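You operate a simulated robot arm through the tools that you are given. There is no shell and no other tool.

The job below is to be done with a simulated robot arm. You get a single attempt, and the scene is never put back.

## Task
Put things in order on the table top. At the end: the clear plain glass from the table top stands where the orange carton stood; the green apple is in the black bowl; the orange carton stands where the honey jar (marked "Clear Honey") stood; the honey jar stands on top of the cream pie; whatever was shut is shut again. Leave all else as you found it, and nothing knocked over.

It is judged by the outcome, as a careful person would: the job done as asked, and still so three seconds after it is handed in. It fails if anything else is knocked over, pushed out of place, dropped, spilled or broken.

## Robot
A 7-joint arm with a two-finger parallel gripper, fixed in place. Base frame: the origin is on the floor under the middle of its stand, x ahead of it, y to its left, z up; the work surface is at about z = 75. Readings come in cm, degrees, newtons and seconds.
With the tool pointing down near the work surface it reaches from about 30 to 68 cm from the base axis. Its first joint turns from -66.0 to 66.0 degrees. Payload 1.57 kg.
Tool frame: the origin (TCP) lies between the finger pads and is the grasp point; the fingertips stand 3 cm ahead of it; z points along the fingers, y is the line along which they close. Largest opening 11 cm; finger width 2.4, thickness 1.2; the body of the gripper, 4.8 by 11.2 cm, starts 7.8 cm behind the TCP.
Orientation is that of the tool frame in the base frame, as a unit quaternion [x, y, z, w]. With the fingers straight down and closing along the base's y, the tool's x points along the base's -x, its y along +y and its z along -z.

## Interface
- The arm moves only by the tool servo_tool. Its argument "targets" is a list of rows, each a list of 7 numbers: the opening in per cent of the stroke, from 0 (shut) to 100 (fully open), then the shift along the tool's x, y, z in mm, then the turn, a rotation vector about the tool's x, y, z in degrees. In form: [[claw, tx, ty, tz, rx, ry, rz], ...]. A call has 1 to 20 rows; each row is the pose to reach, as a shift and turn from the pose commanded when the call began, along the tool's axes at that moment. Each row takes 0.2 s and may step no farther than 5 cm and 8.6 degrees from the row before; otherwise, or with a gripper value out of range, the whole call is refused. Where a pose cannot be reached the arm comes as near as it can. A force on the tool above 40 N (or 10 N above the force at the start of the call, whichever is more), or a blocked arm, ends the call early, and 0.2 s more pass. The fingers move at their own pace (about 10.8 cm/s each) and stop on an object; they squeeze with about 34 N. The grip force told is the motor's: it shows also when the fingers shut on nothing. Time passes only in rows, and 0.2 s behind the last, so rows that repeat a pose let the fingers close. It gives the time, the measured TCP pose, the force on the tool (base axes), the opening and the grip force at its end, in the units of the frame above (readings bear some noise), with the torque about the TCP (base axes, N m) and any sound that the robot's microphone picked up.
- Cameras (640 x 400 px; columns grow to the right, rows downward): "scene" is fixed at [17.16, -40.74, 138.8]; the picture's right is [0.65, -0.76, 0.00], its down [-0.55, -0.46, -0.70] and it looks along [0.53, 0.45, -0.72] (base axes); focal length 314 px, centre (320, 200). "wrist" rides on the gripper at [7, 1.6, -14.1] in the tool frame; the picture's right is [-0.23, 0.97, 0.00], its down [-0.85, -0.20, -0.48] and it looks along [-0.47, -0.11, 0.88] (tool axes); focal length 222 px, centre (320, 200). There is no depth. A picture from a camera that has moved, and an enlarged one, comes with that camera's place and axes in the base frame and with its lens.
- capture(camera): a new picture of that camera. The clock stands still meanwhile.
- enlarge(camera, box): a new picture of the part [left, top, right, bottom] of that camera's present view, enlarged. The clock stands still meanwhile.
- finish_job(): hands the job in; it is judged then, once.

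Places have to be worked out from the pictures, the camera data and where the tool is seen. Open the gripper and draw the arm clear of the work before you hand the job in, unless the task says otherwise.

The tools are called after "Emit:" as name(argument=value, ...) on one line, values as JSON. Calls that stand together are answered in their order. servo_tool: Moves the arm, as the interface text tells. Its arguments: {"type":"object","properties":{"targets":{"type":"array"}},"required":["targets"]} The other tools are called the same way: capture (camera) takes a picture; enlarge (camera, box) takes an enlarged picture of a part of a camera's view; finish_job () hands the job in.

At the start:

```text
time: 0.0
tcp_pos: [42.29, -3.09, 111.27]
tcp_rot: [-0.001, 1.0, 0.0, 0.0]
contact_force: [-0.2, 0.2, 0.3]
ft_torque: [0.0, 0.03, -0.01]
gripper_width: 10.96
grasp_force: 0.2
```

scene: 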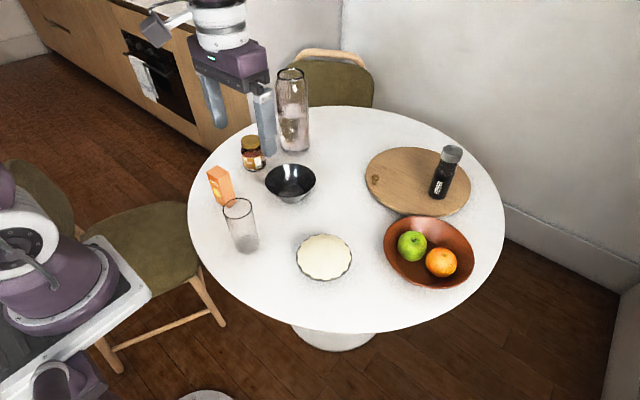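
wrist: 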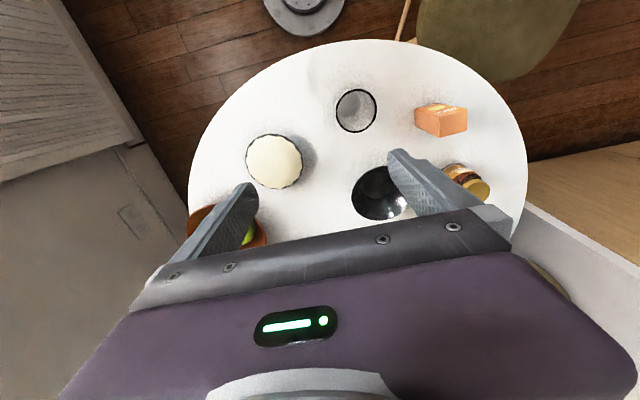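

I'll begin by looking more closely at the scene from both cameras before moving anything.

Emit:
enlarge(camera="scene", box=[190, 60, 350, 160])

Emit:
enlarge(camera="scene", box=[190, 130, 350, 230])

Emit:
enlarge(camera="scene", box=[200, 190, 360, 290])

Emit:
enlarge(camera="scene", box=[350, 130, 510, 300])

Emit:
enlarge(camera="wrist", box=[180, 30, 540, 255])

```text
4.00 times, centred on (270, 110) of scene
camera zoom: at [17.16, -40.74, 138.8], right [0.65, -0.76, 0.0], down [-0.55, -0.46, -0.7], along [0.53, 0.45, -0.72], focal length 1257 px, centre (520, 560)
```

zoom: 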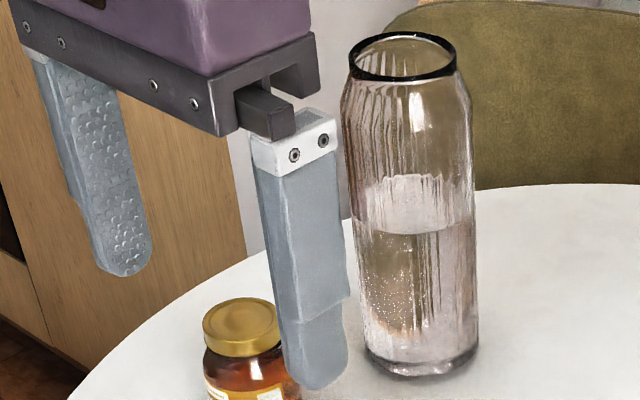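

```text
4.00 times, centred on (270, 180) of scene
camera zoom: at [17.16, -40.74, 138.8], right [0.65, -0.76, 0.0], down [-0.55, -0.46, -0.7], along [0.53, 0.45, -0.72], focal length 1257 px, centre (520, 280)
```

zoom: 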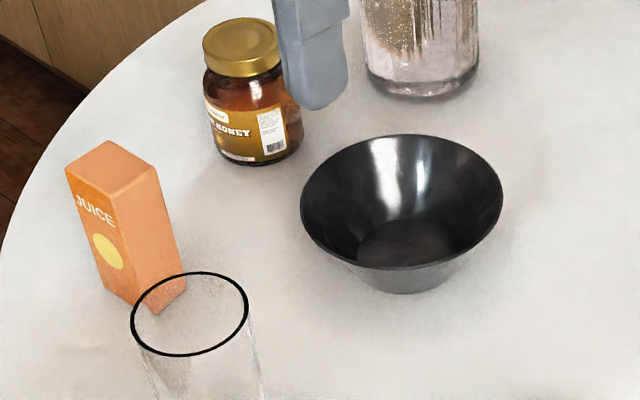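

```text
4.00 times, centred on (280, 240) of scene
camera zoom: at [17.16, -40.74, 138.8], right [0.65, -0.76, 0.0], down [-0.55, -0.46, -0.7], along [0.53, 0.45, -0.72], focal length 1257 px, centre (480, 40)
```

zoom: 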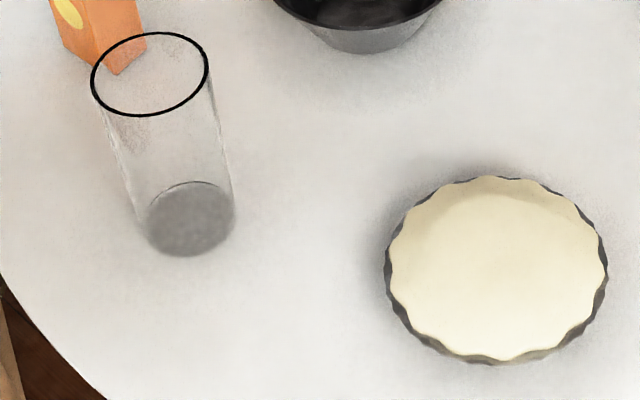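

```text
2.35 times, centred on (430, 215) of scene
camera zoom: at [17.16, -40.74, 138.8], right [0.65, -0.76, 0.0], down [-0.55, -0.46, -0.7], along [0.53, 0.45, -0.72], focal length 739 px, centre (61, 165)
```

zoom: 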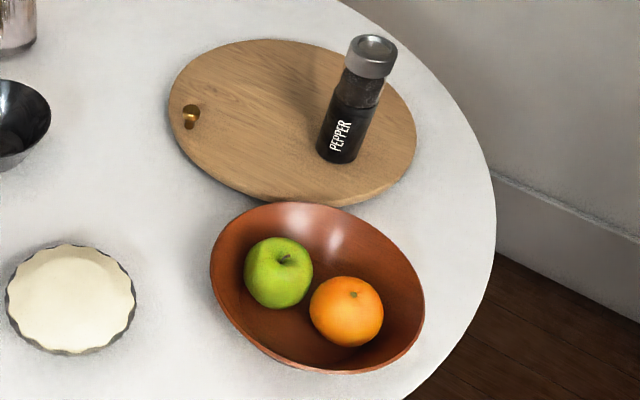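

```text
1.78 times, centred on (360, 142) of wrist
camera zoom: at [35.32, -1.49, 125.38], right [0.23, 0.97, 0.0], down [0.85, -0.2, 0.48], along [0.47, -0.11, -0.88], focal length 395 px, centre (249, 302)
```

zoom: 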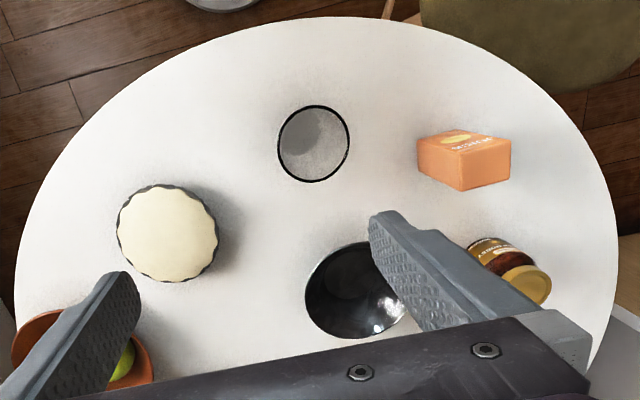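

The glass (empty) is at about (40.5, 3), carton about (46, 19), honey jar about (62, 25), pie about (49, -14.5), black bowl about (60, 7) and apple about (63, -29). I'll fly the open gripper high above the honey jar to get a closer wrist view.

Emit:
servo_tool(targets=[[100, -22, 34, 14, 0, 0, 0], [100, -44, 68, 28, 0, 0, 0], [100, -66, 101, 42, 0, 0, 0], [100, -88, 135, 56, 0, 0, 0], [100, -110, 169, 70, 0, 0, 0], [100, -132, 203, 84, 0, 0, 0], [100, -154, 237, 98, 0, 0, 0], [100, -177, 271, 110, 0, 0, 0], [100, -177, 271, 110, 0, 0, 0]])

Emit:
capture(camera="wrist")

Emit:
capture(camera="scene")

```text
time: 2.0
tcp_pos: [60.13, 24.0, 100.3]
tcp_rot: [-0.001, 1.0, 0.0, 0.0]
contact_force: [1.2, 0.4, -0.3]
ft_torque: [0.0, 0.02, 0.02]
gripper_width: 11.02
grasp_force: 0.0
```

```text
taken
camera wrist: at [53.07, 25.59, 114.36], right [0.23, 0.97, 0.0], down [0.86, -0.2, 0.48], along [0.47, -0.11, -0.88], focal length 222 px, centre (320, 200)
```

wrist: 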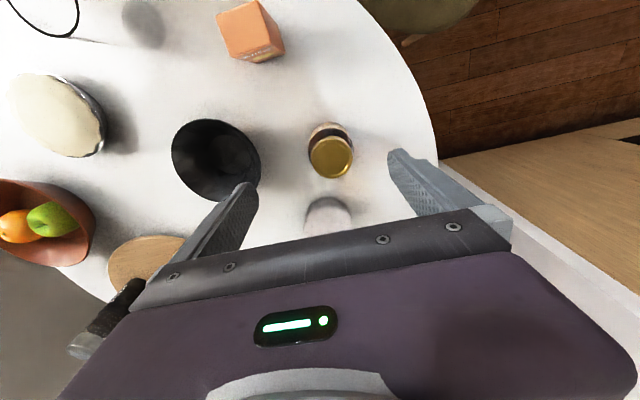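

```text
taken
```

scene: 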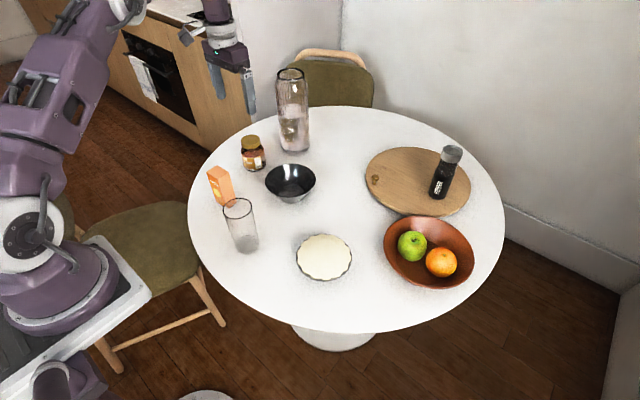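

The jar is visible between the fingers. I'll enlarge the wrist view to measure the jar, carton and bowl.

Emit:
enlarge(camera="wrist", box=[270, 90, 390, 190])

Emit:
enlarge(camera="wrist", box=[160, 0, 320, 100])

Emit:
enlarge(camera="wrist", box=[0, 60, 280, 280])

Emit:
enlarge(camera="scene", box=[190, 120, 310, 210])

```text
4.00 times, centred on (330, 140) of wrist
camera zoom: at [53.07, 25.59, 114.36], right [0.23, 0.97, 0.0], down [0.86, -0.2, 0.48], along [0.47, -0.11, -0.88], focal length 888 px, centre (280, 440)
```

zoom: 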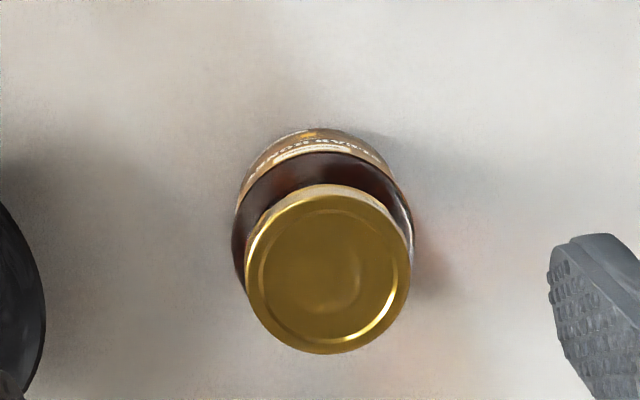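

```text
4.00 times, centred on (240, 50) of wrist
camera zoom: at [53.07, 25.59, 114.36], right [0.23, 0.97, 0.0], down [0.86, -0.2, 0.48], along [0.47, -0.11, -0.88], focal length 888 px, centre (640, 800)
```

zoom: 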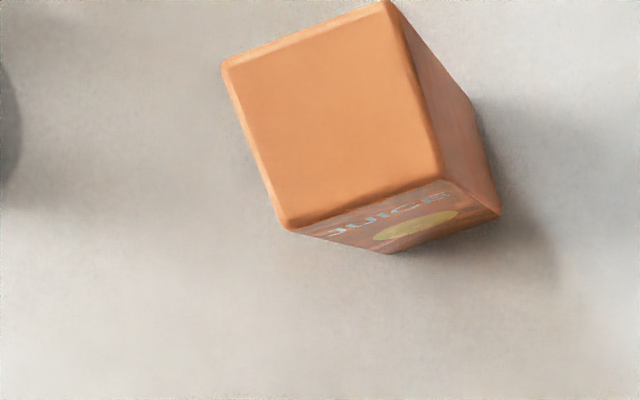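

```text
1.82 times, centred on (140, 170) of wrist
camera zoom: at [53.07, 25.59, 114.36], right [0.23, 0.97, 0.0], down [0.86, -0.2, 0.48], along [0.47, -0.11, -0.88], focal length 404 px, centre (647, 254)
```

zoom: 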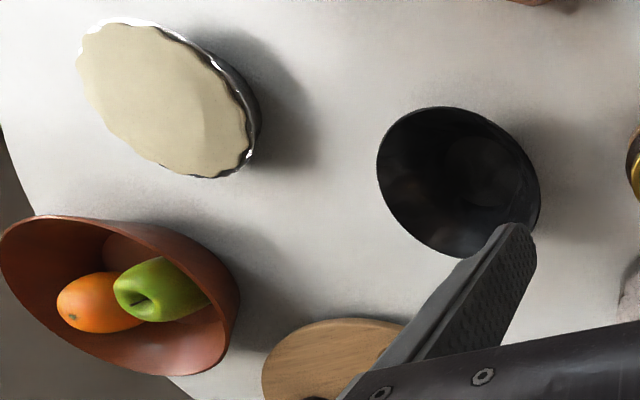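

```text
4.44 times, centred on (250, 165) of scene
camera zoom: at [17.16, -40.73, 138.8], right [0.65, -0.76, 0.0], down [-0.55, -0.46, -0.7], along [0.53, 0.45, -0.72], focal length 1396 px, centre (631, 356)
```

zoom: 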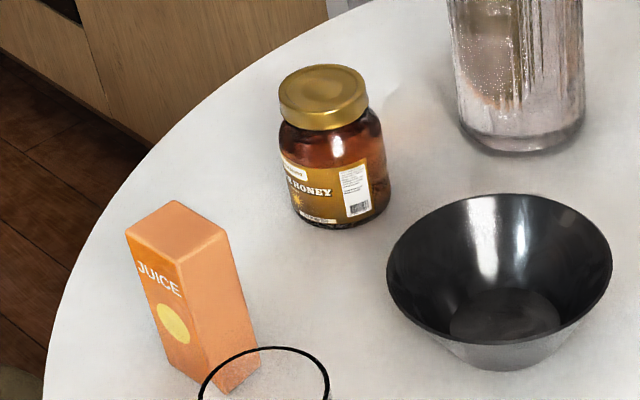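

The two views agree on the honey jar at about (62.6, 25.05): body 7 cm across, lid top z ≈ 84.5. The carton is near (46.9, 19.0), nearly axis-aligned, 4.5 × 3.7 cm and 10.8 tall. I'll descend over the jar and stop with the fingertips just above the lid to check centring.

Emit:
servo_tool(targets=[[100, -25, 10, 20, 0, 0, 0], [100, -25, 10, 50, 0, 0, 0], [100, -25, 10, 80, 0, 0, 0], [100, -25, 10, 105, 0, 0, 0], [100, -25, 10, 120, 0, 0, 0], [100, -25, 10, 120, 0, 0, 0]])

Emit:
capture(camera="wrist")

Emit:
enlarge(camera="scene", box=[190, 80, 330, 180])

```text
time: 3.4
tcp_pos: [62.42, 24.92, 88.28]
tcp_rot: [0.0, 1.0, 0.0, 0.0]
contact_force: [-0.8, -0.2, 0.3]
ft_torque: [0.02, 0.0, 0.0]
gripper_width: 11.0
grasp_force: 0.1
```

```text
taken
camera wrist: at [55.54, 26.63, 102.33], right [0.23, 0.97, 0.0], down [0.85, -0.2, 0.48], along [0.47, -0.11, -0.88], focal length 222 px, centre (320, 200)
```

wrist: 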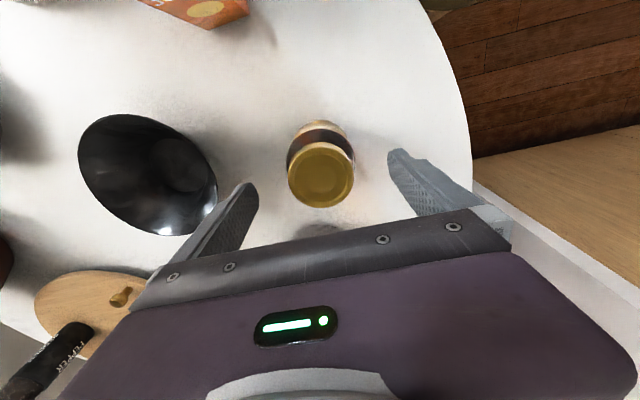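

```text
4.00 times, centred on (260, 130) of scene
camera zoom: at [17.16, -40.74, 138.8], right [0.65, -0.76, 0.0], down [-0.55, -0.46, -0.7], along [0.53, 0.45, -0.72], focal length 1257 px, centre (560, 480)
```

zoom: 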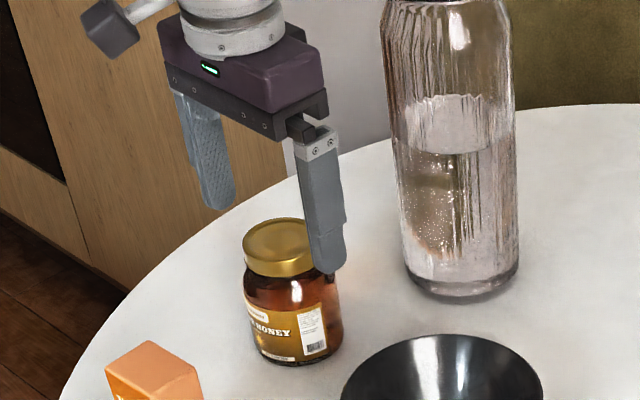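

The jar's lid lies at about (62.5, 25.0), centred under the tool. I'll go straight down to z ≈ 79.2 around the body and close.

Emit:
servo_tool(targets=[[100, 0, 0, 20, 0, 0, 0], [100, 0, 0, 40, 0, 0, 0], [100, 0, 0, 60, 0, 0, 0], [100, 0, 0, 78, 0, 0, 0], [100, 0, 0, 90, 0, 0, 0], [100, 0, 0, 90, 0, 0, 0], [75, 0, 0, 90, 0, 0, 0], [66, 0, 0, 90, 0, 0, 0], [60, 0, 0, 90, 0, 0, 0], [50, 0, 0, 90, 0, 0, 0], [40, 0, 0, 90, 0, 0, 0], [30, 0, 0, 90, 0, 0, 0]])

Emit:
capture(camera="wrist")

Emit:
enlarge(camera="scene", box=[190, 80, 330, 180])

```text
time: 6.0
tcp_pos: [62.47, 24.96, 79.32]
tcp_rot: [0.0, 1.0, 0.0, 0.0]
contact_force: [0.4, 0.2, 0.3]
ft_torque: [0.03, -0.07, 0.01]
gripper_width: 6.97
grasp_force: 33.8
```

```text
taken
camera wrist: at [55.52, 26.59, 93.36], right [0.23, 0.97, 0.0], down [0.85, -0.2, 0.48], along [0.47, -0.11, -0.88], focal length 222 px, centre (320, 200)
```

wrist: 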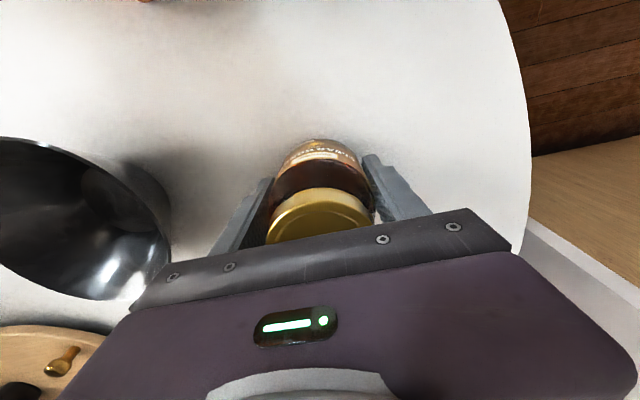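

```text
4.00 times, centred on (260, 130) of scene
camera zoom: at [17.16, -40.74, 138.8], right [0.65, -0.76, 0.0], down [-0.55, -0.46, -0.7], along [0.53, 0.45, -0.72], focal length 1257 px, centre (560, 480)
```

zoom: 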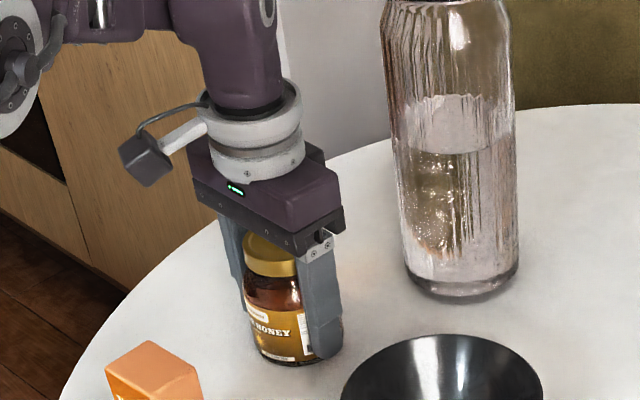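

The jar is gripped (width 6.97 cm, 34 N). I'll lift it slowly, straight up.

Emit:
servo_tool(targets=[[30, 0, 0, -5, 0, 0, 0], [30, 0, 0, -15, 0, 0, 0], [30, 0, 0, -30, 0, 0, 0], [30, 0, 0, -50, 0, 0, 0], [30, 0, 0, -75, 0, 0, 0], [30, 0, 0, -105, 0, 0, 0], [30, 0, 0, -135, 0, 0, 0], [30, 0, 0, -165, 0, 0, 0], [30, 0, 0, -190, 0, 0, 0], [30, 0, 0, -207, 0, 0, 0], [30, 0, 0, -207, 0, 0, 0]])

Emit:
capture(camera="scene")

Emit:
capture(camera="wrist")

```text
time: 8.4
tcp_pos: [62.48, 24.94, 99.95]
tcp_rot: [0.0, 1.0, 0.0, 0.0]
contact_force: [-0.3, 0.9, -5.9]
ft_torque: [0.01, 0.02, 0.0]
gripper_width: 6.94
grasp_force: 34.1
```

```text
taken
```

scene: 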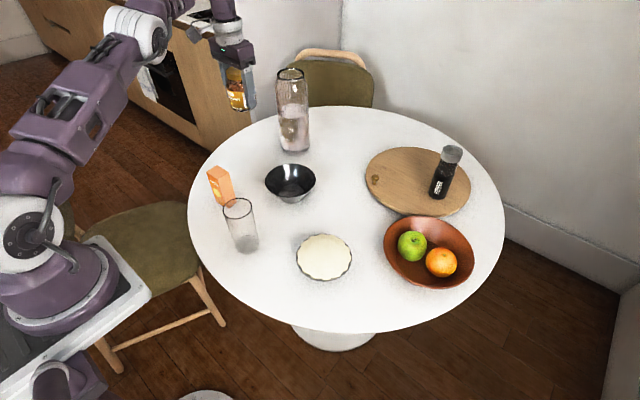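

```text
taken
camera wrist: at [55.56, 26.55, 114.03], right [0.23, 0.97, 0.0], down [0.86, -0.2, 0.48], along [0.47, -0.11, -0.88], focal length 222 px, centre (320, 200)
```

wrist: 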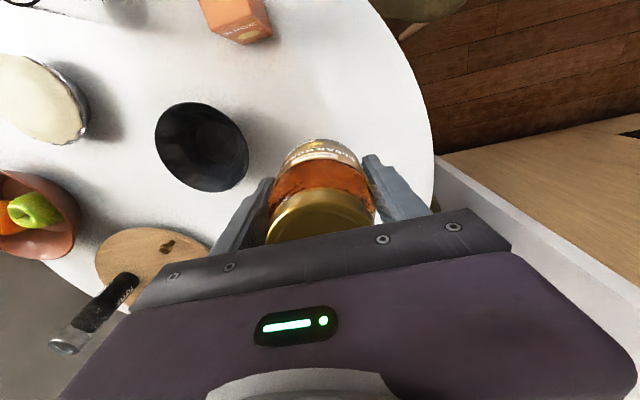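

The jar is held steady (about 6 N). I'll carry it level toward the pie, stopping just beyond it so the wrist camera can measure the pie.

Emit:
servo_tool(targets=[[30, 1, -10, 0, 0, 0, 0], [30, 3, -30, 0, 0, 0, 0], [30, 7, -60, 0, 0, 0, 0], [30, 11, -95, 0, 0, 0, 0], [30, 15, -130, 0, 0, 0, 0], [30, 19, -165, 0, 0, 0, 0], [30, 23, -200, 0, 0, 0, 0], [30, 27, -235, 0, 0, 0, 0], [30, 31, -270, 0, 0, 0, 0], [30, 36, -305, 0, 0, 0, 0], [30, 40, -335, 0, 0, 0, 0], [30, 43, -360, 0, 0, 0, 0], [30, 45, -375, 0, 0, 0, 0], [30, 45, -380, 0, 0, 0, 0], [30, 45, -380, 0, 0, 0, 0]])

Emit:
capture(camera="wrist")

Emit:
capture(camera="scene")

```text
time: 11.6
tcp_pos: [57.92, -13.03, 99.94]
tcp_rot: [0.0, 1.0, 0.0, 0.0]
contact_force: [0.0, 0.0, -5.8]
ft_torque: [0.02, 0.06, -0.02]
gripper_width: 6.91
grasp_force: 34.4
```

```text
taken
camera wrist: at [50.98, -11.42, 114.0], right [0.23, 0.97, 0.0], down [0.86, -0.2, 0.48], along [0.47, -0.11, -0.88], focal length 222 px, centre (320, 200)
```

wrist: 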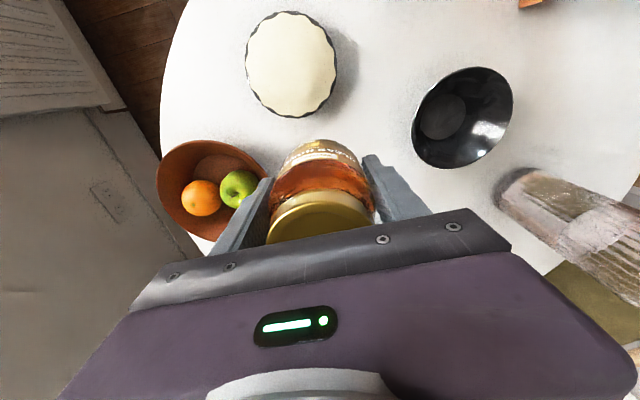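

```text
taken
```

scene: 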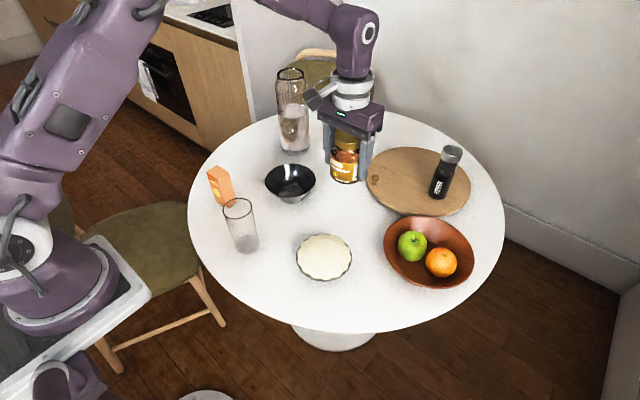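

Emit:
enlarge(camera="wrist", box=[220, 0, 380, 130])

Emit:
enlarge(camera="scene", box=[285, 220, 365, 290])

Emit:
enlarge(camera="wrist", box=[140, 120, 280, 250])

```text
3.08 times, centred on (300, 65) of wrist
camera zoom: at [50.98, -11.42, 114.0], right [0.23, 0.97, 0.0], down [0.86, -0.2, 0.48], along [0.47, -0.11, -0.88], focal length 684 px, centre (382, 615)
```

zoom: 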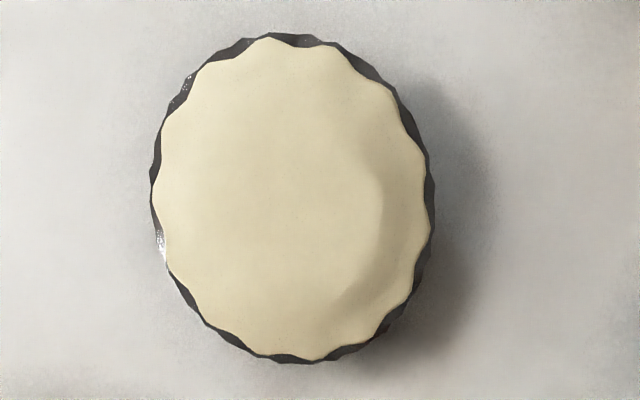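

```text
5.71 times, centred on (325, 255) of scene
camera zoom: at [17.17, -40.74, 138.8], right [0.65, -0.76, 0.0], down [-0.55, -0.46, -0.7], along [0.53, 0.45, -0.72], focal length 1795 px, centre (291, -114)
```

zoom: 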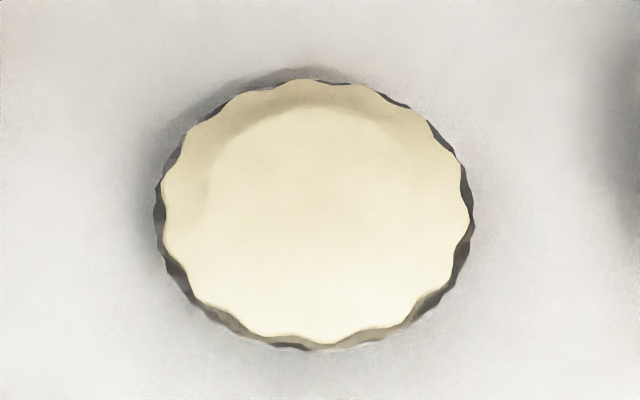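

```text
3.08 times, centred on (210, 185) of wrist
camera zoom: at [50.98, -11.42, 114.0], right [0.23, 0.97, 0.0], down [0.86, -0.2, 0.48], along [0.47, -0.11, -0.88], focal length 684 px, centre (658, 246)
```

zoom: 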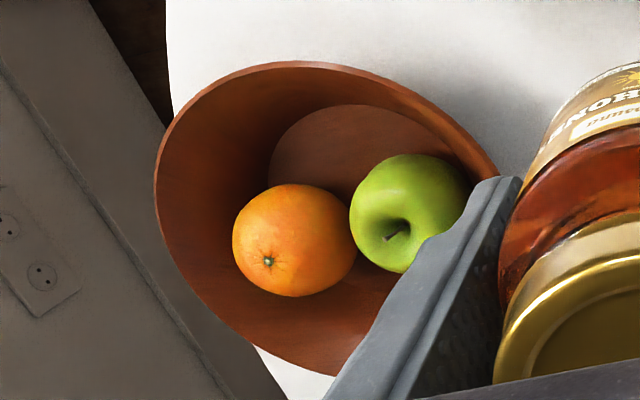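

The pie's centre works out to about (48.85, -15.0) with its rim near z = 78 and radius 6.3. I'll carry the jar above it and come down to leave about 4 cm of clearance, then check.

Emit:
servo_tool(targets=[[30, 10, -2, 0, 0, 0, 0], [30, 28, -6, 0, 0, 0, 0], [30, 52, -11, 0, 0, 0, 0], [30, 75, -16, 0, 0, 0, 0], [30, 88, -19, 0, 0, 0, 0], [30, 91, -20, 5, 0, 0, 0], [30, 91, -20, 25, 0, 0, 0], [30, 91, -20, 50, 0, 0, 0], [30, 91, -20, 75, 0, 0, 0], [30, 91, -20, 100, 0, 0, 0], [30, 91, -20, 120, 0, 0, 0], [30, 91, -20, 135, 0, 0, 0], [30, 91, -20, 137, 0, 0, 0], [30, 91, -20, 137, 0, 0, 0]])

Emit:
capture(camera="wrist")

Emit:
enlarge(camera="scene", box=[260, 170, 400, 300])

```text
time: 14.6
tcp_pos: [48.87, -14.94, 86.25]
tcp_rot: [0.0, 1.0, 0.0, 0.0]
contact_force: [-0.9, 0.0, -4.8]
ft_torque: [-0.04, 0.04, 0.0]
gripper_width: 6.94
grasp_force: 34.1
```

```text
taken
camera wrist: at [41.94, -13.4, 100.31], right [0.23, 0.97, 0.0], down [0.85, -0.2, 0.48], along [0.47, -0.11, -0.88], focal length 222 px, centre (320, 200)
```

wrist: 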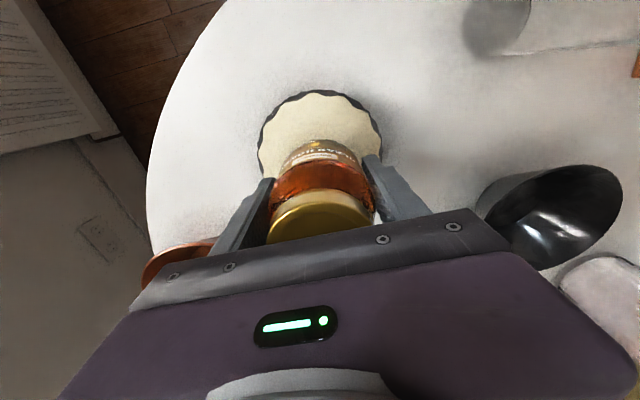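

```text
3.08 times, centred on (330, 235) of scene
camera zoom: at [17.17, -40.74, 138.8], right [0.65, -0.76, 0.0], down [-0.55, -0.46, -0.7], along [0.53, 0.45, -0.72], focal length 967 px, centre (289, 92)
```

zoom: 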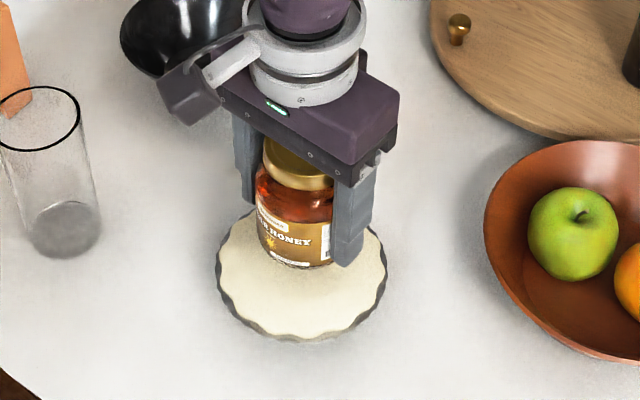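

The jar hangs centred over the pie. I'll lower it gently, watching the vertical force.

Emit:
servo_tool(targets=[[30, 0, 0, 10, 0, 0, 0], [30, 0, 0, 20, 0, 0, 0], [30, 0, 0, 28, 0, 0, 0], [30, 0, 0, 30, 0, 0, 0], [30, 0, 0, 30, 0, 0, 0]])

Emit:
enlarge(camera="scene", box=[280, 190, 380, 280])

```text
time: 15.8
tcp_pos: [49.07, -15.0, 83.38]
tcp_rot: [0.0, 1.0, -0.001, 0.003]
contact_force: [7.3, -3.5, 29.1]
ft_torque: [-0.1, -0.33, 0.05]
gripper_width: 6.93
grasp_force: 34.0
```

```text
4.44 times, centred on (330, 235) of scene
camera zoom: at [17.13, -40.73, 138.8], right [0.65, -0.76, 0.0], down [-0.55, -0.46, -0.7], along [0.53, 0.45, -0.72], focal length 1396 px, centre (276, 44)
```

zoom: 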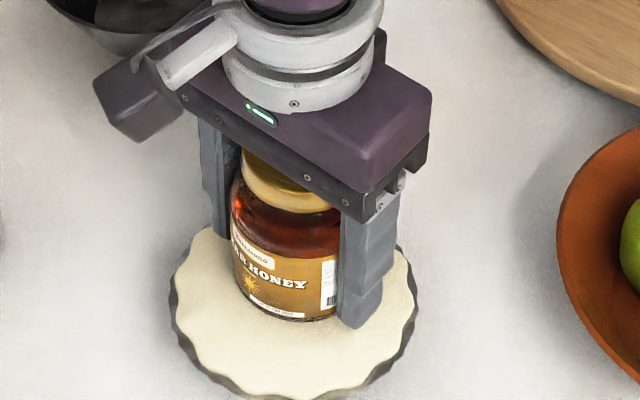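

Contact already: the pie surface is at about z = 79.1 and the force rose to 29 N. I'll ease up a millimetre or so until the force is light.

Emit:
servo_tool(targets=[[30, 0, 0, -1, 0, 0, 0], [30, 0, 0, -1, 0, 0, 0]])

```text
time: 16.4
tcp_pos: [48.82, -14.96, 83.36]
tcp_rot: [0.001, 1.0, -0.001, 0.0]
contact_force: [5.6, -4.2, 13.4]
ft_torque: [-0.19, -0.58, -0.09]
gripper_width: 6.92
grasp_force: 33.8
```

Emit:
servo_tool(targets=[[30, 0, 0, -1, 0, 0, 0], [30, 0, 0, -1, 0, 0, 0]])

Emit:
enlarge(camera="scene", box=[280, 190, 380, 280])

Emit:
capture(camera="wrist")

```text
time: 17.0
tcp_pos: [48.73, -14.92, 83.34]
tcp_rot: [0.0, 1.0, 0.001, -0.002]
contact_force: [-0.1, 0.6, -4.7]
ft_torque: [0.01, 0.04, 0.03]
gripper_width: 6.91
grasp_force: 33.9
```

```text
4.44 times, centred on (330, 235) of scene
camera zoom: at [17.17, -40.74, 138.8], right [0.65, -0.76, 0.0], down [-0.55, -0.46, -0.7], along [0.53, 0.45, -0.72], focal length 1396 px, centre (276, 44)
```

zoom: 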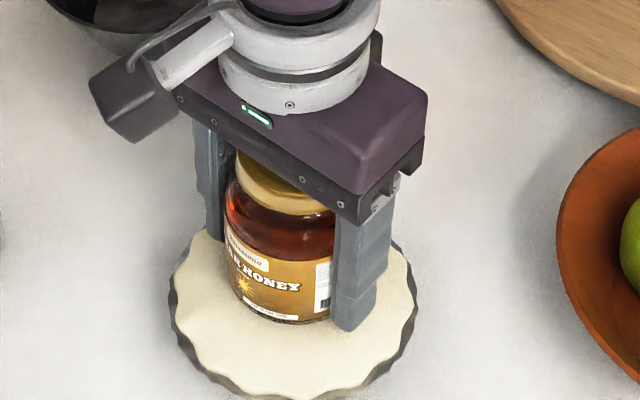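

```text
taken
camera wrist: at [41.84, -13.37, 97.51], right [0.23, 0.97, 0.0], down [0.86, -0.2, 0.47], along [0.46, -0.11, -0.88], focal length 222 px, centre (320, 200)
```

wrist: 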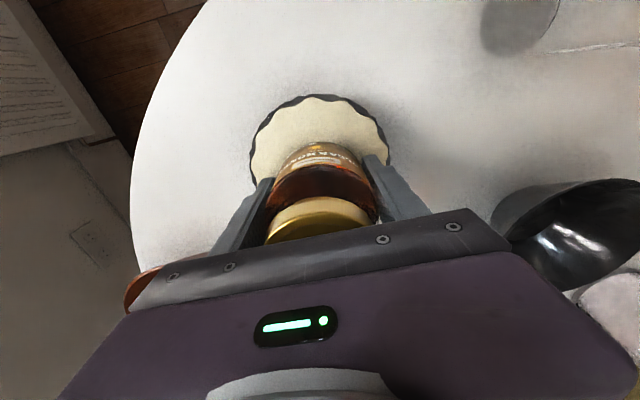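

Emit:
servo_tool(targets=[[30, 0, 0, 0, 0, 0, 0], [30, 0, 0, 0, 0, 0, 0], [30, 0, 0, 0, 0, 0, 0]])

Emit:
enlarge(camera="scene", box=[310, 210, 370, 270])

Emit:
enlarge(camera="wrist", box=[240, 80, 400, 250])

```text
time: 17.8
tcp_pos: [48.91, -15.12, 83.48]
tcp_rot: [0.0, 1.0, 0.0, 0.0]
contact_force: [-0.3, 0.5, -5.3]
ft_torque: [0.04, 0.0, 0.01]
gripper_width: 6.9
grasp_force: 33.6
```

```text
6.67 times, centred on (340, 240) of scene
camera zoom: at [17.17, -40.74, 138.8], right [0.65, -0.76, 0.0], down [-0.55, -0.46, -0.7], along [0.53, 0.45, -0.72], focal length 2095 px, centre (187, -67)
```

zoom: 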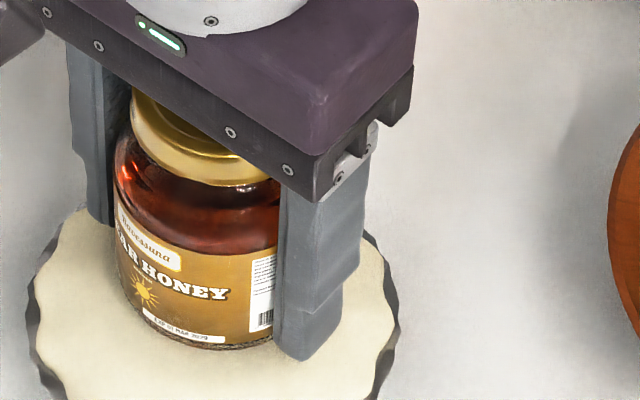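

```text
2.35 times, centred on (320, 165) of wrist
camera zoom: at [41.93, -13.4, 97.56], right [0.23, 0.97, 0.0], down [0.86, -0.2, 0.48], along [0.47, -0.11, -0.88], focal length 523 px, centre (320, 282)
```

zoom: 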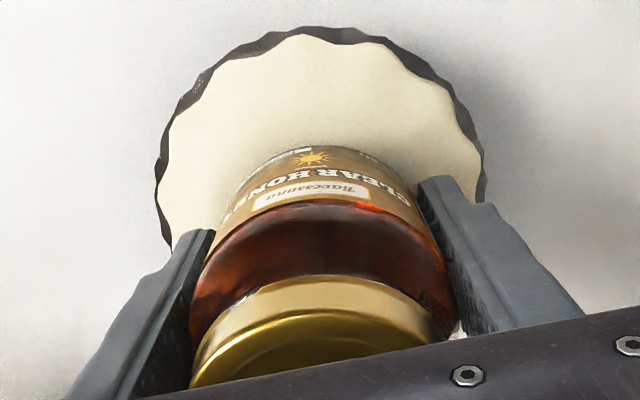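

The force is back to the jar's own weight, so it hangs just above the pie surface. I'll lower in half-millimetre steps to a light touch.

Emit:
servo_tool(targets=[[30, 0, 0, 0.4, 0, 0, 0], [30, 0, 0, 0.7, 0, 0, 0], [30, 0, 0, 0.7, 0, 0, 0], [30, 0, 0, 0.7, 0, 0, 0]])

```text
time: 18.8
tcp_pos: [49.05, -15.03, 83.44]
tcp_rot: [0.0, 1.0, -0.001, -0.001]
contact_force: [-0.6, 0.6, -5.3]
ft_torque: [0.0, 0.0, 0.0]
gripper_width: 6.9
grasp_force: 33.5
```

Emit:
servo_tool(targets=[[30, 0, 0, 0.5, 0, 0, 0], [30, 0, 0, 1.0, 0, 0, 0], [30, 0, 0, 1.0, 0, 0, 0], [30, 0, 0, 1.0, 0, 0, 0]])

```text
time: 19.8
tcp_pos: [48.84, -15.11, 83.33]
tcp_rot: [0.0, 1.0, 0.0, 0.001]
contact_force: [-4.9, 3.1, 20.8]
ft_torque: [0.16, -0.12, 0.03]
gripper_width: 6.92
grasp_force: 34.0
```

Emit:
servo_tool(targets=[[30, 0, 0, -0.5, 0, 0, 0], [30, 0, 0, -0.5, 0, 0, 0], [30, 0, 0, -0.5, 0, 0, 0]])

Emit:
enlarge(camera="scene", box=[310, 210, 370, 270])

Emit:
enlarge(camera="wrist", box=[240, 80, 400, 250])

```text
time: 20.6
tcp_pos: [48.94, -15.0, 83.36]
tcp_rot: [0.0, 1.0, -0.001, 0.001]
contact_force: [0.3, 1.4, 8.9]
ft_torque: [0.1, -0.25, 0.02]
gripper_width: 6.9
grasp_force: 34.0
```

```text
6.67 times, centred on (340, 240) of scene
camera zoom: at [17.15, -40.73, 138.8], right [0.65, -0.76, 0.0], down [-0.55, -0.46, -0.7], along [0.53, 0.45, -0.72], focal length 2095 px, centre (187, -67)
```

zoom: 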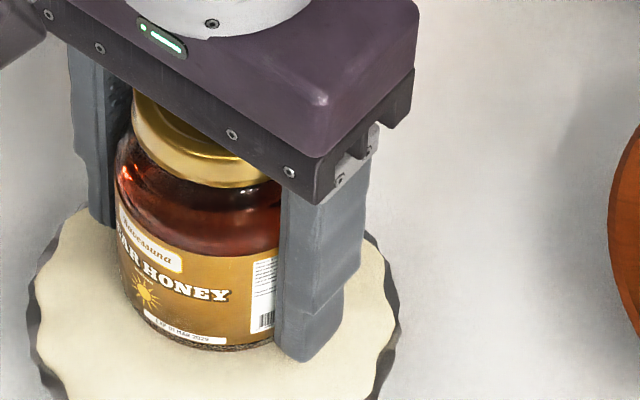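

```text
2.35 times, centred on (320, 165) of wrist
camera zoom: at [41.94, -13.41, 97.45], right [0.23, 0.97, 0.0], down [0.85, -0.2, 0.48], along [0.47, -0.11, -0.88], focal length 523 px, centre (320, 282)
```

zoom: 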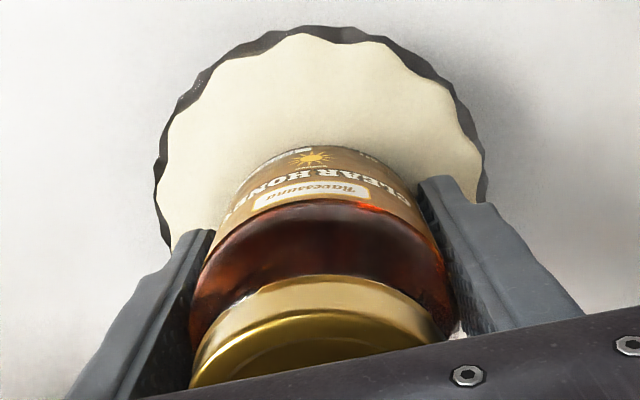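

The jar rests on the pie with light contact. I'll open the fingers in small steps and check that it stands by itself.

Emit:
servo_tool(targets=[[64, 0, 0, 0, 0, 0, 0], [66, 0, 0, 0, 0, 0, 0], [70, 0, 0, 0, 0, 0, 0], [80, 0, 0, 0, 0, 0, 0], [95, 0, 0, 0, 0, 0, 0], [100, 0, 0, 0, 0, 0, 0], [100, 0, 0, 0, 0, 0, 0]])

Emit:
enlarge(camera="scene", box=[310, 210, 370, 270])

Emit:
capture(camera="wrist")

```text
time: 22.2
tcp_pos: [48.88, -15.05, 83.42]
tcp_rot: [0.0, 1.0, 0.0, 0.0]
contact_force: [0.5, 0.0, -0.3]
ft_torque: [0.01, -0.02, 0.03]
gripper_width: 11.03
grasp_force: 0.0
```

```text
6.67 times, centred on (340, 240) of scene
camera zoom: at [17.16, -40.74, 138.8], right [0.65, -0.76, 0.0], down [-0.55, -0.46, -0.7], along [0.53, 0.45, -0.72], focal length 2095 px, centre (187, -67)
```

zoom: 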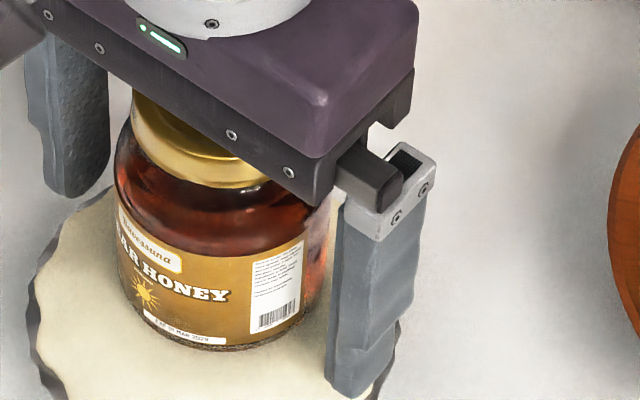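

```text
taken
camera wrist: at [41.94, -13.42, 97.45], right [0.23, 0.97, 0.0], down [0.85, -0.2, 0.48], along [0.47, -0.11, -0.88], focal length 222 px, centre (320, 200)
```

wrist: 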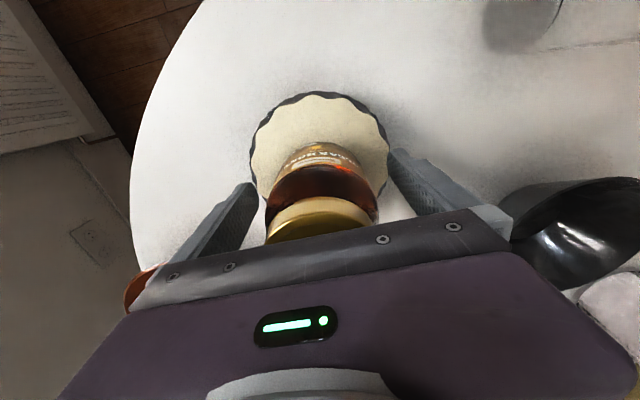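

The jar stands on its own. I'll raise the open gripper straight up clear of it and look.

Emit:
servo_tool(targets=[[100, 0, 0, -15, 0, 0, 0], [100, 0, 0, -40, 0, 0, 0], [100, 0, 0, -75, 0, 0, 0], [100, 0, 0, -110, 0, 0, 0], [100, 0, 0, -145, 0, 0, 0], [100, 0, 0, -167, 0, 0, 0], [100, 0, 0, -167, 0, 0, 0]])

Emit:
capture(camera="wrist")

Emit:
enlarge(camera="scene", box=[270, 180, 370, 290])

```text
time: 23.8
tcp_pos: [48.77, -14.98, 100.11]
tcp_rot: [0.0, 1.0, 0.0, 0.0]
contact_force: [-0.5, 0.3, 0.5]
ft_torque: [0.01, 0.0, 0.0]
gripper_width: 10.98
grasp_force: 0.0
```

```text
taken
camera wrist: at [41.85, -13.34, 114.16], right [0.23, 0.97, 0.0], down [0.85, -0.2, 0.48], along [0.47, -0.11, -0.88], focal length 222 px, centre (320, 200)
```

wrist: 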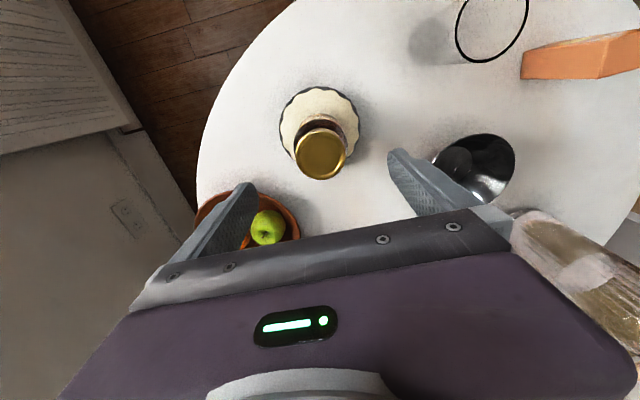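

```text
3.64 times, centred on (320, 235) of scene
camera zoom: at [17.16, -40.74, 138.8], right [0.65, -0.76, 0.0], down [-0.55, -0.46, -0.7], along [0.53, 0.45, -0.72], focal length 1142 px, centre (320, 73)
```

zoom: 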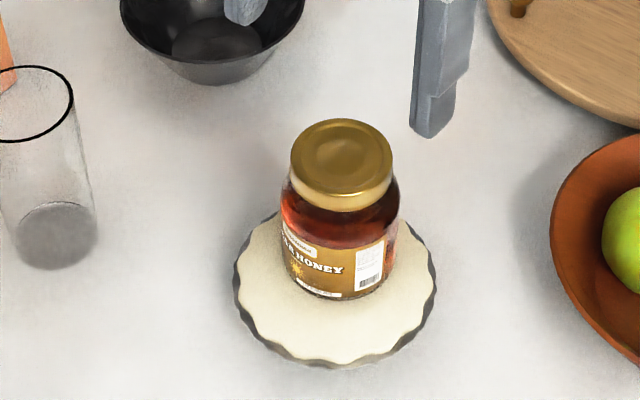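

The jar stands upright on the pie. Next is the carton: I'll move at this height to above it and look down at it.

Emit:
servo_tool(targets=[[100, 2, 40, 0, 0, 0, 0], [100, 5, 85, 0, 0, 0, 0], [100, 8, 130, 0, 0, 0, 0], [100, 11, 175, 0, 0, 0, 0], [100, 14, 220, 0, 0, 0, 0], [100, 16, 265, 0, 0, 0, 0], [100, 18, 305, 0, 0, 0, 0], [100, 20, 340, 0, 0, 0, 0], [100, 20, 340, 0, 0, 0, 0]])

Emit:
capture(camera="wrist")

Emit:
enlarge(camera="wrist", box=[260, 60, 400, 190])

Emit:
enlarge(camera="scene", box=[190, 150, 350, 290])

```text
time: 25.8
tcp_pos: [46.92, 18.96, 100.13]
tcp_rot: [0.0, 1.0, -0.001, 0.0]
contact_force: [0.4, 0.1, 0.0]
ft_torque: [0.0, 0.01, 0.03]
gripper_width: 11.02
grasp_force: 0.0
```

```text
taken
camera wrist: at [39.92, 20.63, 114.15], right [0.23, 0.97, 0.0], down [0.85, -0.2, 0.48], along [0.47, -0.11, -0.88], focal length 222 px, centre (320, 200)
```

wrist: 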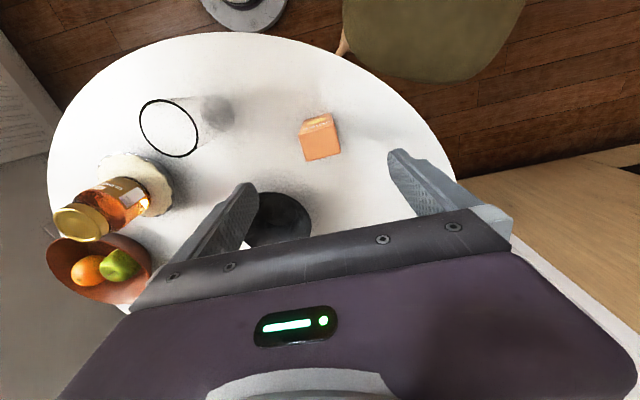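

```text
3.08 times, centred on (330, 125) of wrist
camera zoom: at [39.92, 20.63, 114.15], right [0.23, 0.97, 0.0], down [0.85, -0.2, 0.48], along [0.47, -0.11, -0.88], focal length 684 px, centre (289, 431)
```

zoom: 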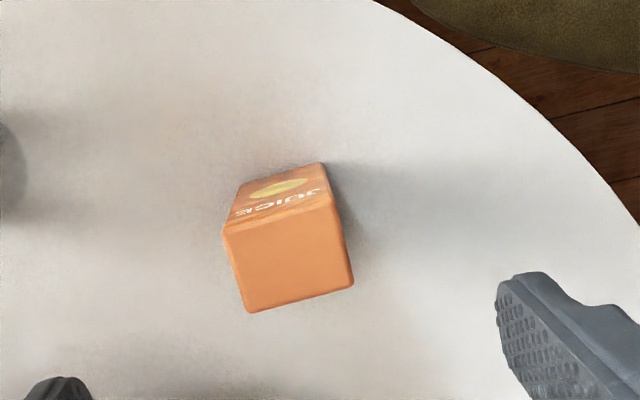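

```text
2.86 times, centred on (270, 220) of scene
camera zoom: at [17.16, -40.73, 138.8], right [0.65, -0.76, 0.0], down [-0.55, -0.46, -0.7], along [0.53, 0.45, -0.72], focal length 898 px, centre (463, 143)
```

zoom: 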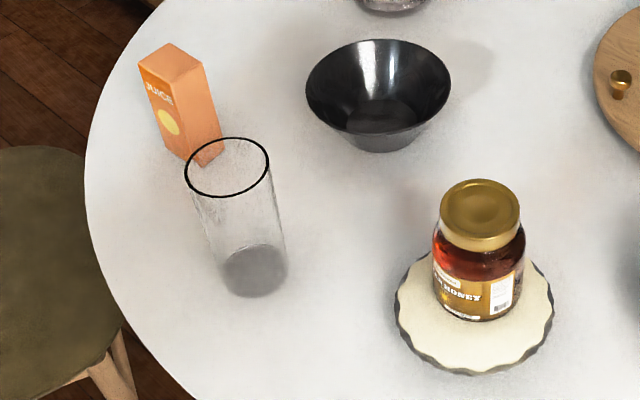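

The carton is upright at about (47.1, 18.9), 4.6 cm across in y. I'll descend around it to z ≈ 81 and close along y.

Emit:
servo_tool(targets=[[100, -2, -1, 25, 0, 0, 0], [100, -2, -1, 55, 0, 0, 0], [100, -2, -1, 85, 0, 0, 0], [100, -2, -1, 115, 0, 0, 0], [100, -2, -1, 145, 0, 0, 0], [100, -2, -1, 170, 0, 0, 0], [100, -2, -1, 187, 0, 0, 0], [100, -2, -1, 190, 0, 0, 0], [100, -2, -1, 190, 0, 0, 0]])

Emit:
capture(camera="wrist")

Emit:
enlarge(camera="scene", box=[180, 120, 280, 220])

```text
time: 27.8
tcp_pos: [47.12, 18.85, 81.06]
tcp_rot: [0.0, 1.0, 0.0, 0.001]
contact_force: [0.3, 0.3, 0.0]
ft_torque: [0.02, 0.0, -0.02]
gripper_width: 11.0
grasp_force: 0.0
```

```text
taken
camera wrist: at [40.14, 20.5, 95.18], right [0.23, 0.97, 0.0], down [0.85, -0.2, 0.48], along [0.47, -0.11, -0.88], focal length 222 px, centre (320, 200)
```

wrist: 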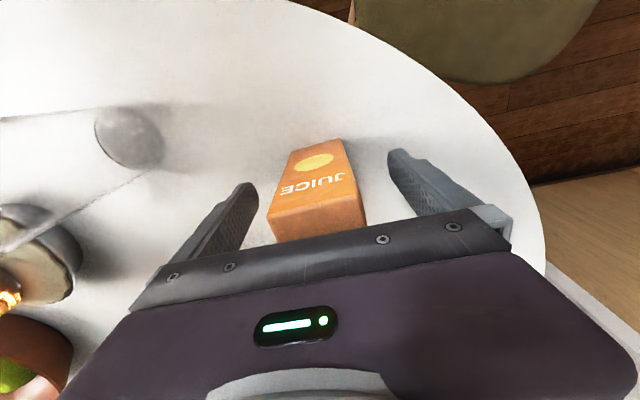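

```text
4.00 times, centred on (230, 170) of scene
camera zoom: at [17.16, -40.74, 138.8], right [0.65, -0.76, 0.0], down [-0.55, -0.46, -0.7], along [0.53, 0.45, -0.72], focal length 1257 px, centre (680, 320)
```

zoom: 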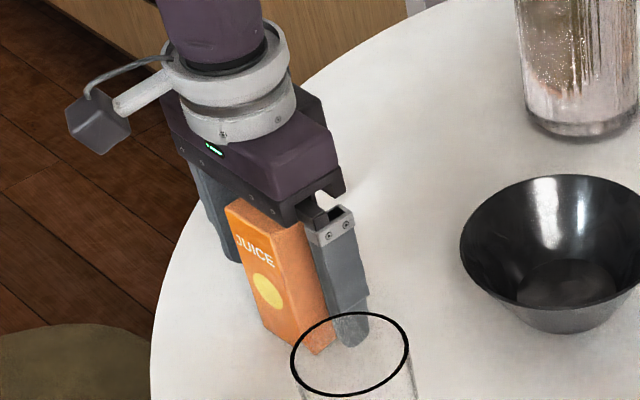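

The fingers straddle the carton. I'll close on it.

Emit:
servo_tool(targets=[[75, 0, 0, 0, 0, 0, 0], [58, 0, 0, 0, 0, 0, 0], [48, 0, 0, 0, 0, 0, 0], [42, 0, 0, 0, 0, 0, 0], [36, 0, 0, 0, 0, 0, 0], [28, 0, 0, 0, 0, 0, 0], [20, 0, 0, 0, 0, 0, 0], [20, 0, 0, 0, 0, 0, 0]])

Emit:
capture(camera="wrist")

```text
time: 29.6
tcp_pos: [47.21, 18.86, 81.18]
tcp_rot: [0.0, 1.0, 0.001, 0.001]
contact_force: [1.1, 0.1, -1.1]
ft_torque: [-0.02, 0.0, 0.01]
gripper_width: 4.7
grasp_force: 34.3
```

```text
taken
camera wrist: at [40.14, 20.5, 95.2], right [0.23, 0.97, 0.0], down [0.85, -0.2, 0.48], along [0.47, -0.11, -0.88], focal length 222 px, centre (320, 200)
```

wrist: 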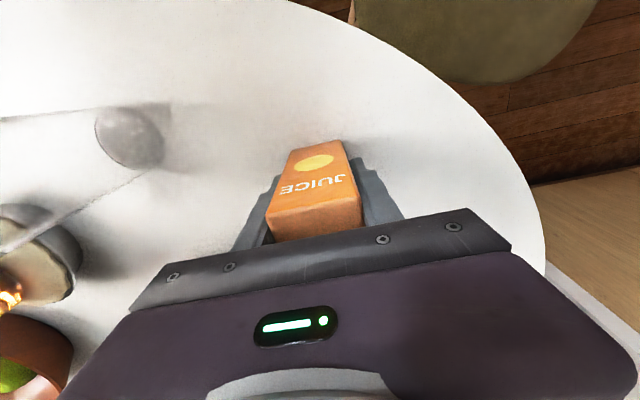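

Grip is firm at 4.7 cm. I'll lift the carton straight up.

Emit:
servo_tool(targets=[[20, 0, 0, -5, 0, 0, 0], [20, 0, 0, -15, 0, 0, 0], [20, 0, 0, -35, 0, 0, 0], [20, 0, 0, -60, 0, 0, 0], [20, 0, 0, -85, 0, 0, 0], [20, 0, 0, -105, 0, 0, 0], [20, 0, 0, -115, 0, 0, 0], [20, 0, 0, -115, 0, 0, 0]])

Emit:
enlarge(camera="scene", box=[160, 80, 320, 240])

```text
time: 31.4
tcp_pos: [47.12, 19.07, 92.66]
tcp_rot: [0.0, 1.0, 0.0, 0.0]
contact_force: [-0.6, -1.0, 0.2]
ft_torque: [-0.01, -0.03, 0.05]
gripper_width: 4.66
grasp_force: 33.4
```

```text
2.50 times, centred on (240, 160) of scene
camera zoom: at [17.16, -40.74, 138.8], right [0.65, -0.76, 0.0], down [-0.55, -0.46, -0.7], along [0.53, 0.45, -0.72], focal length 786 px, centre (520, 300)
```

zoom: 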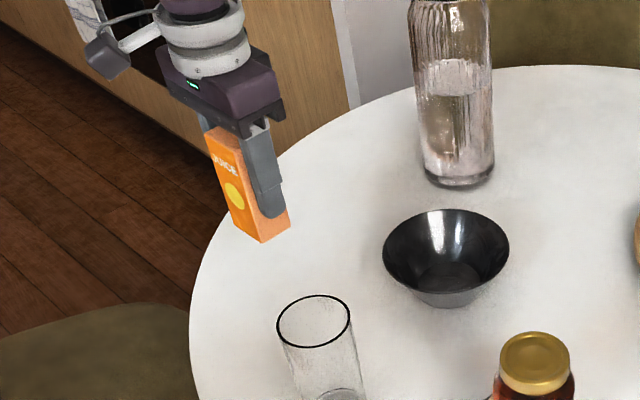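

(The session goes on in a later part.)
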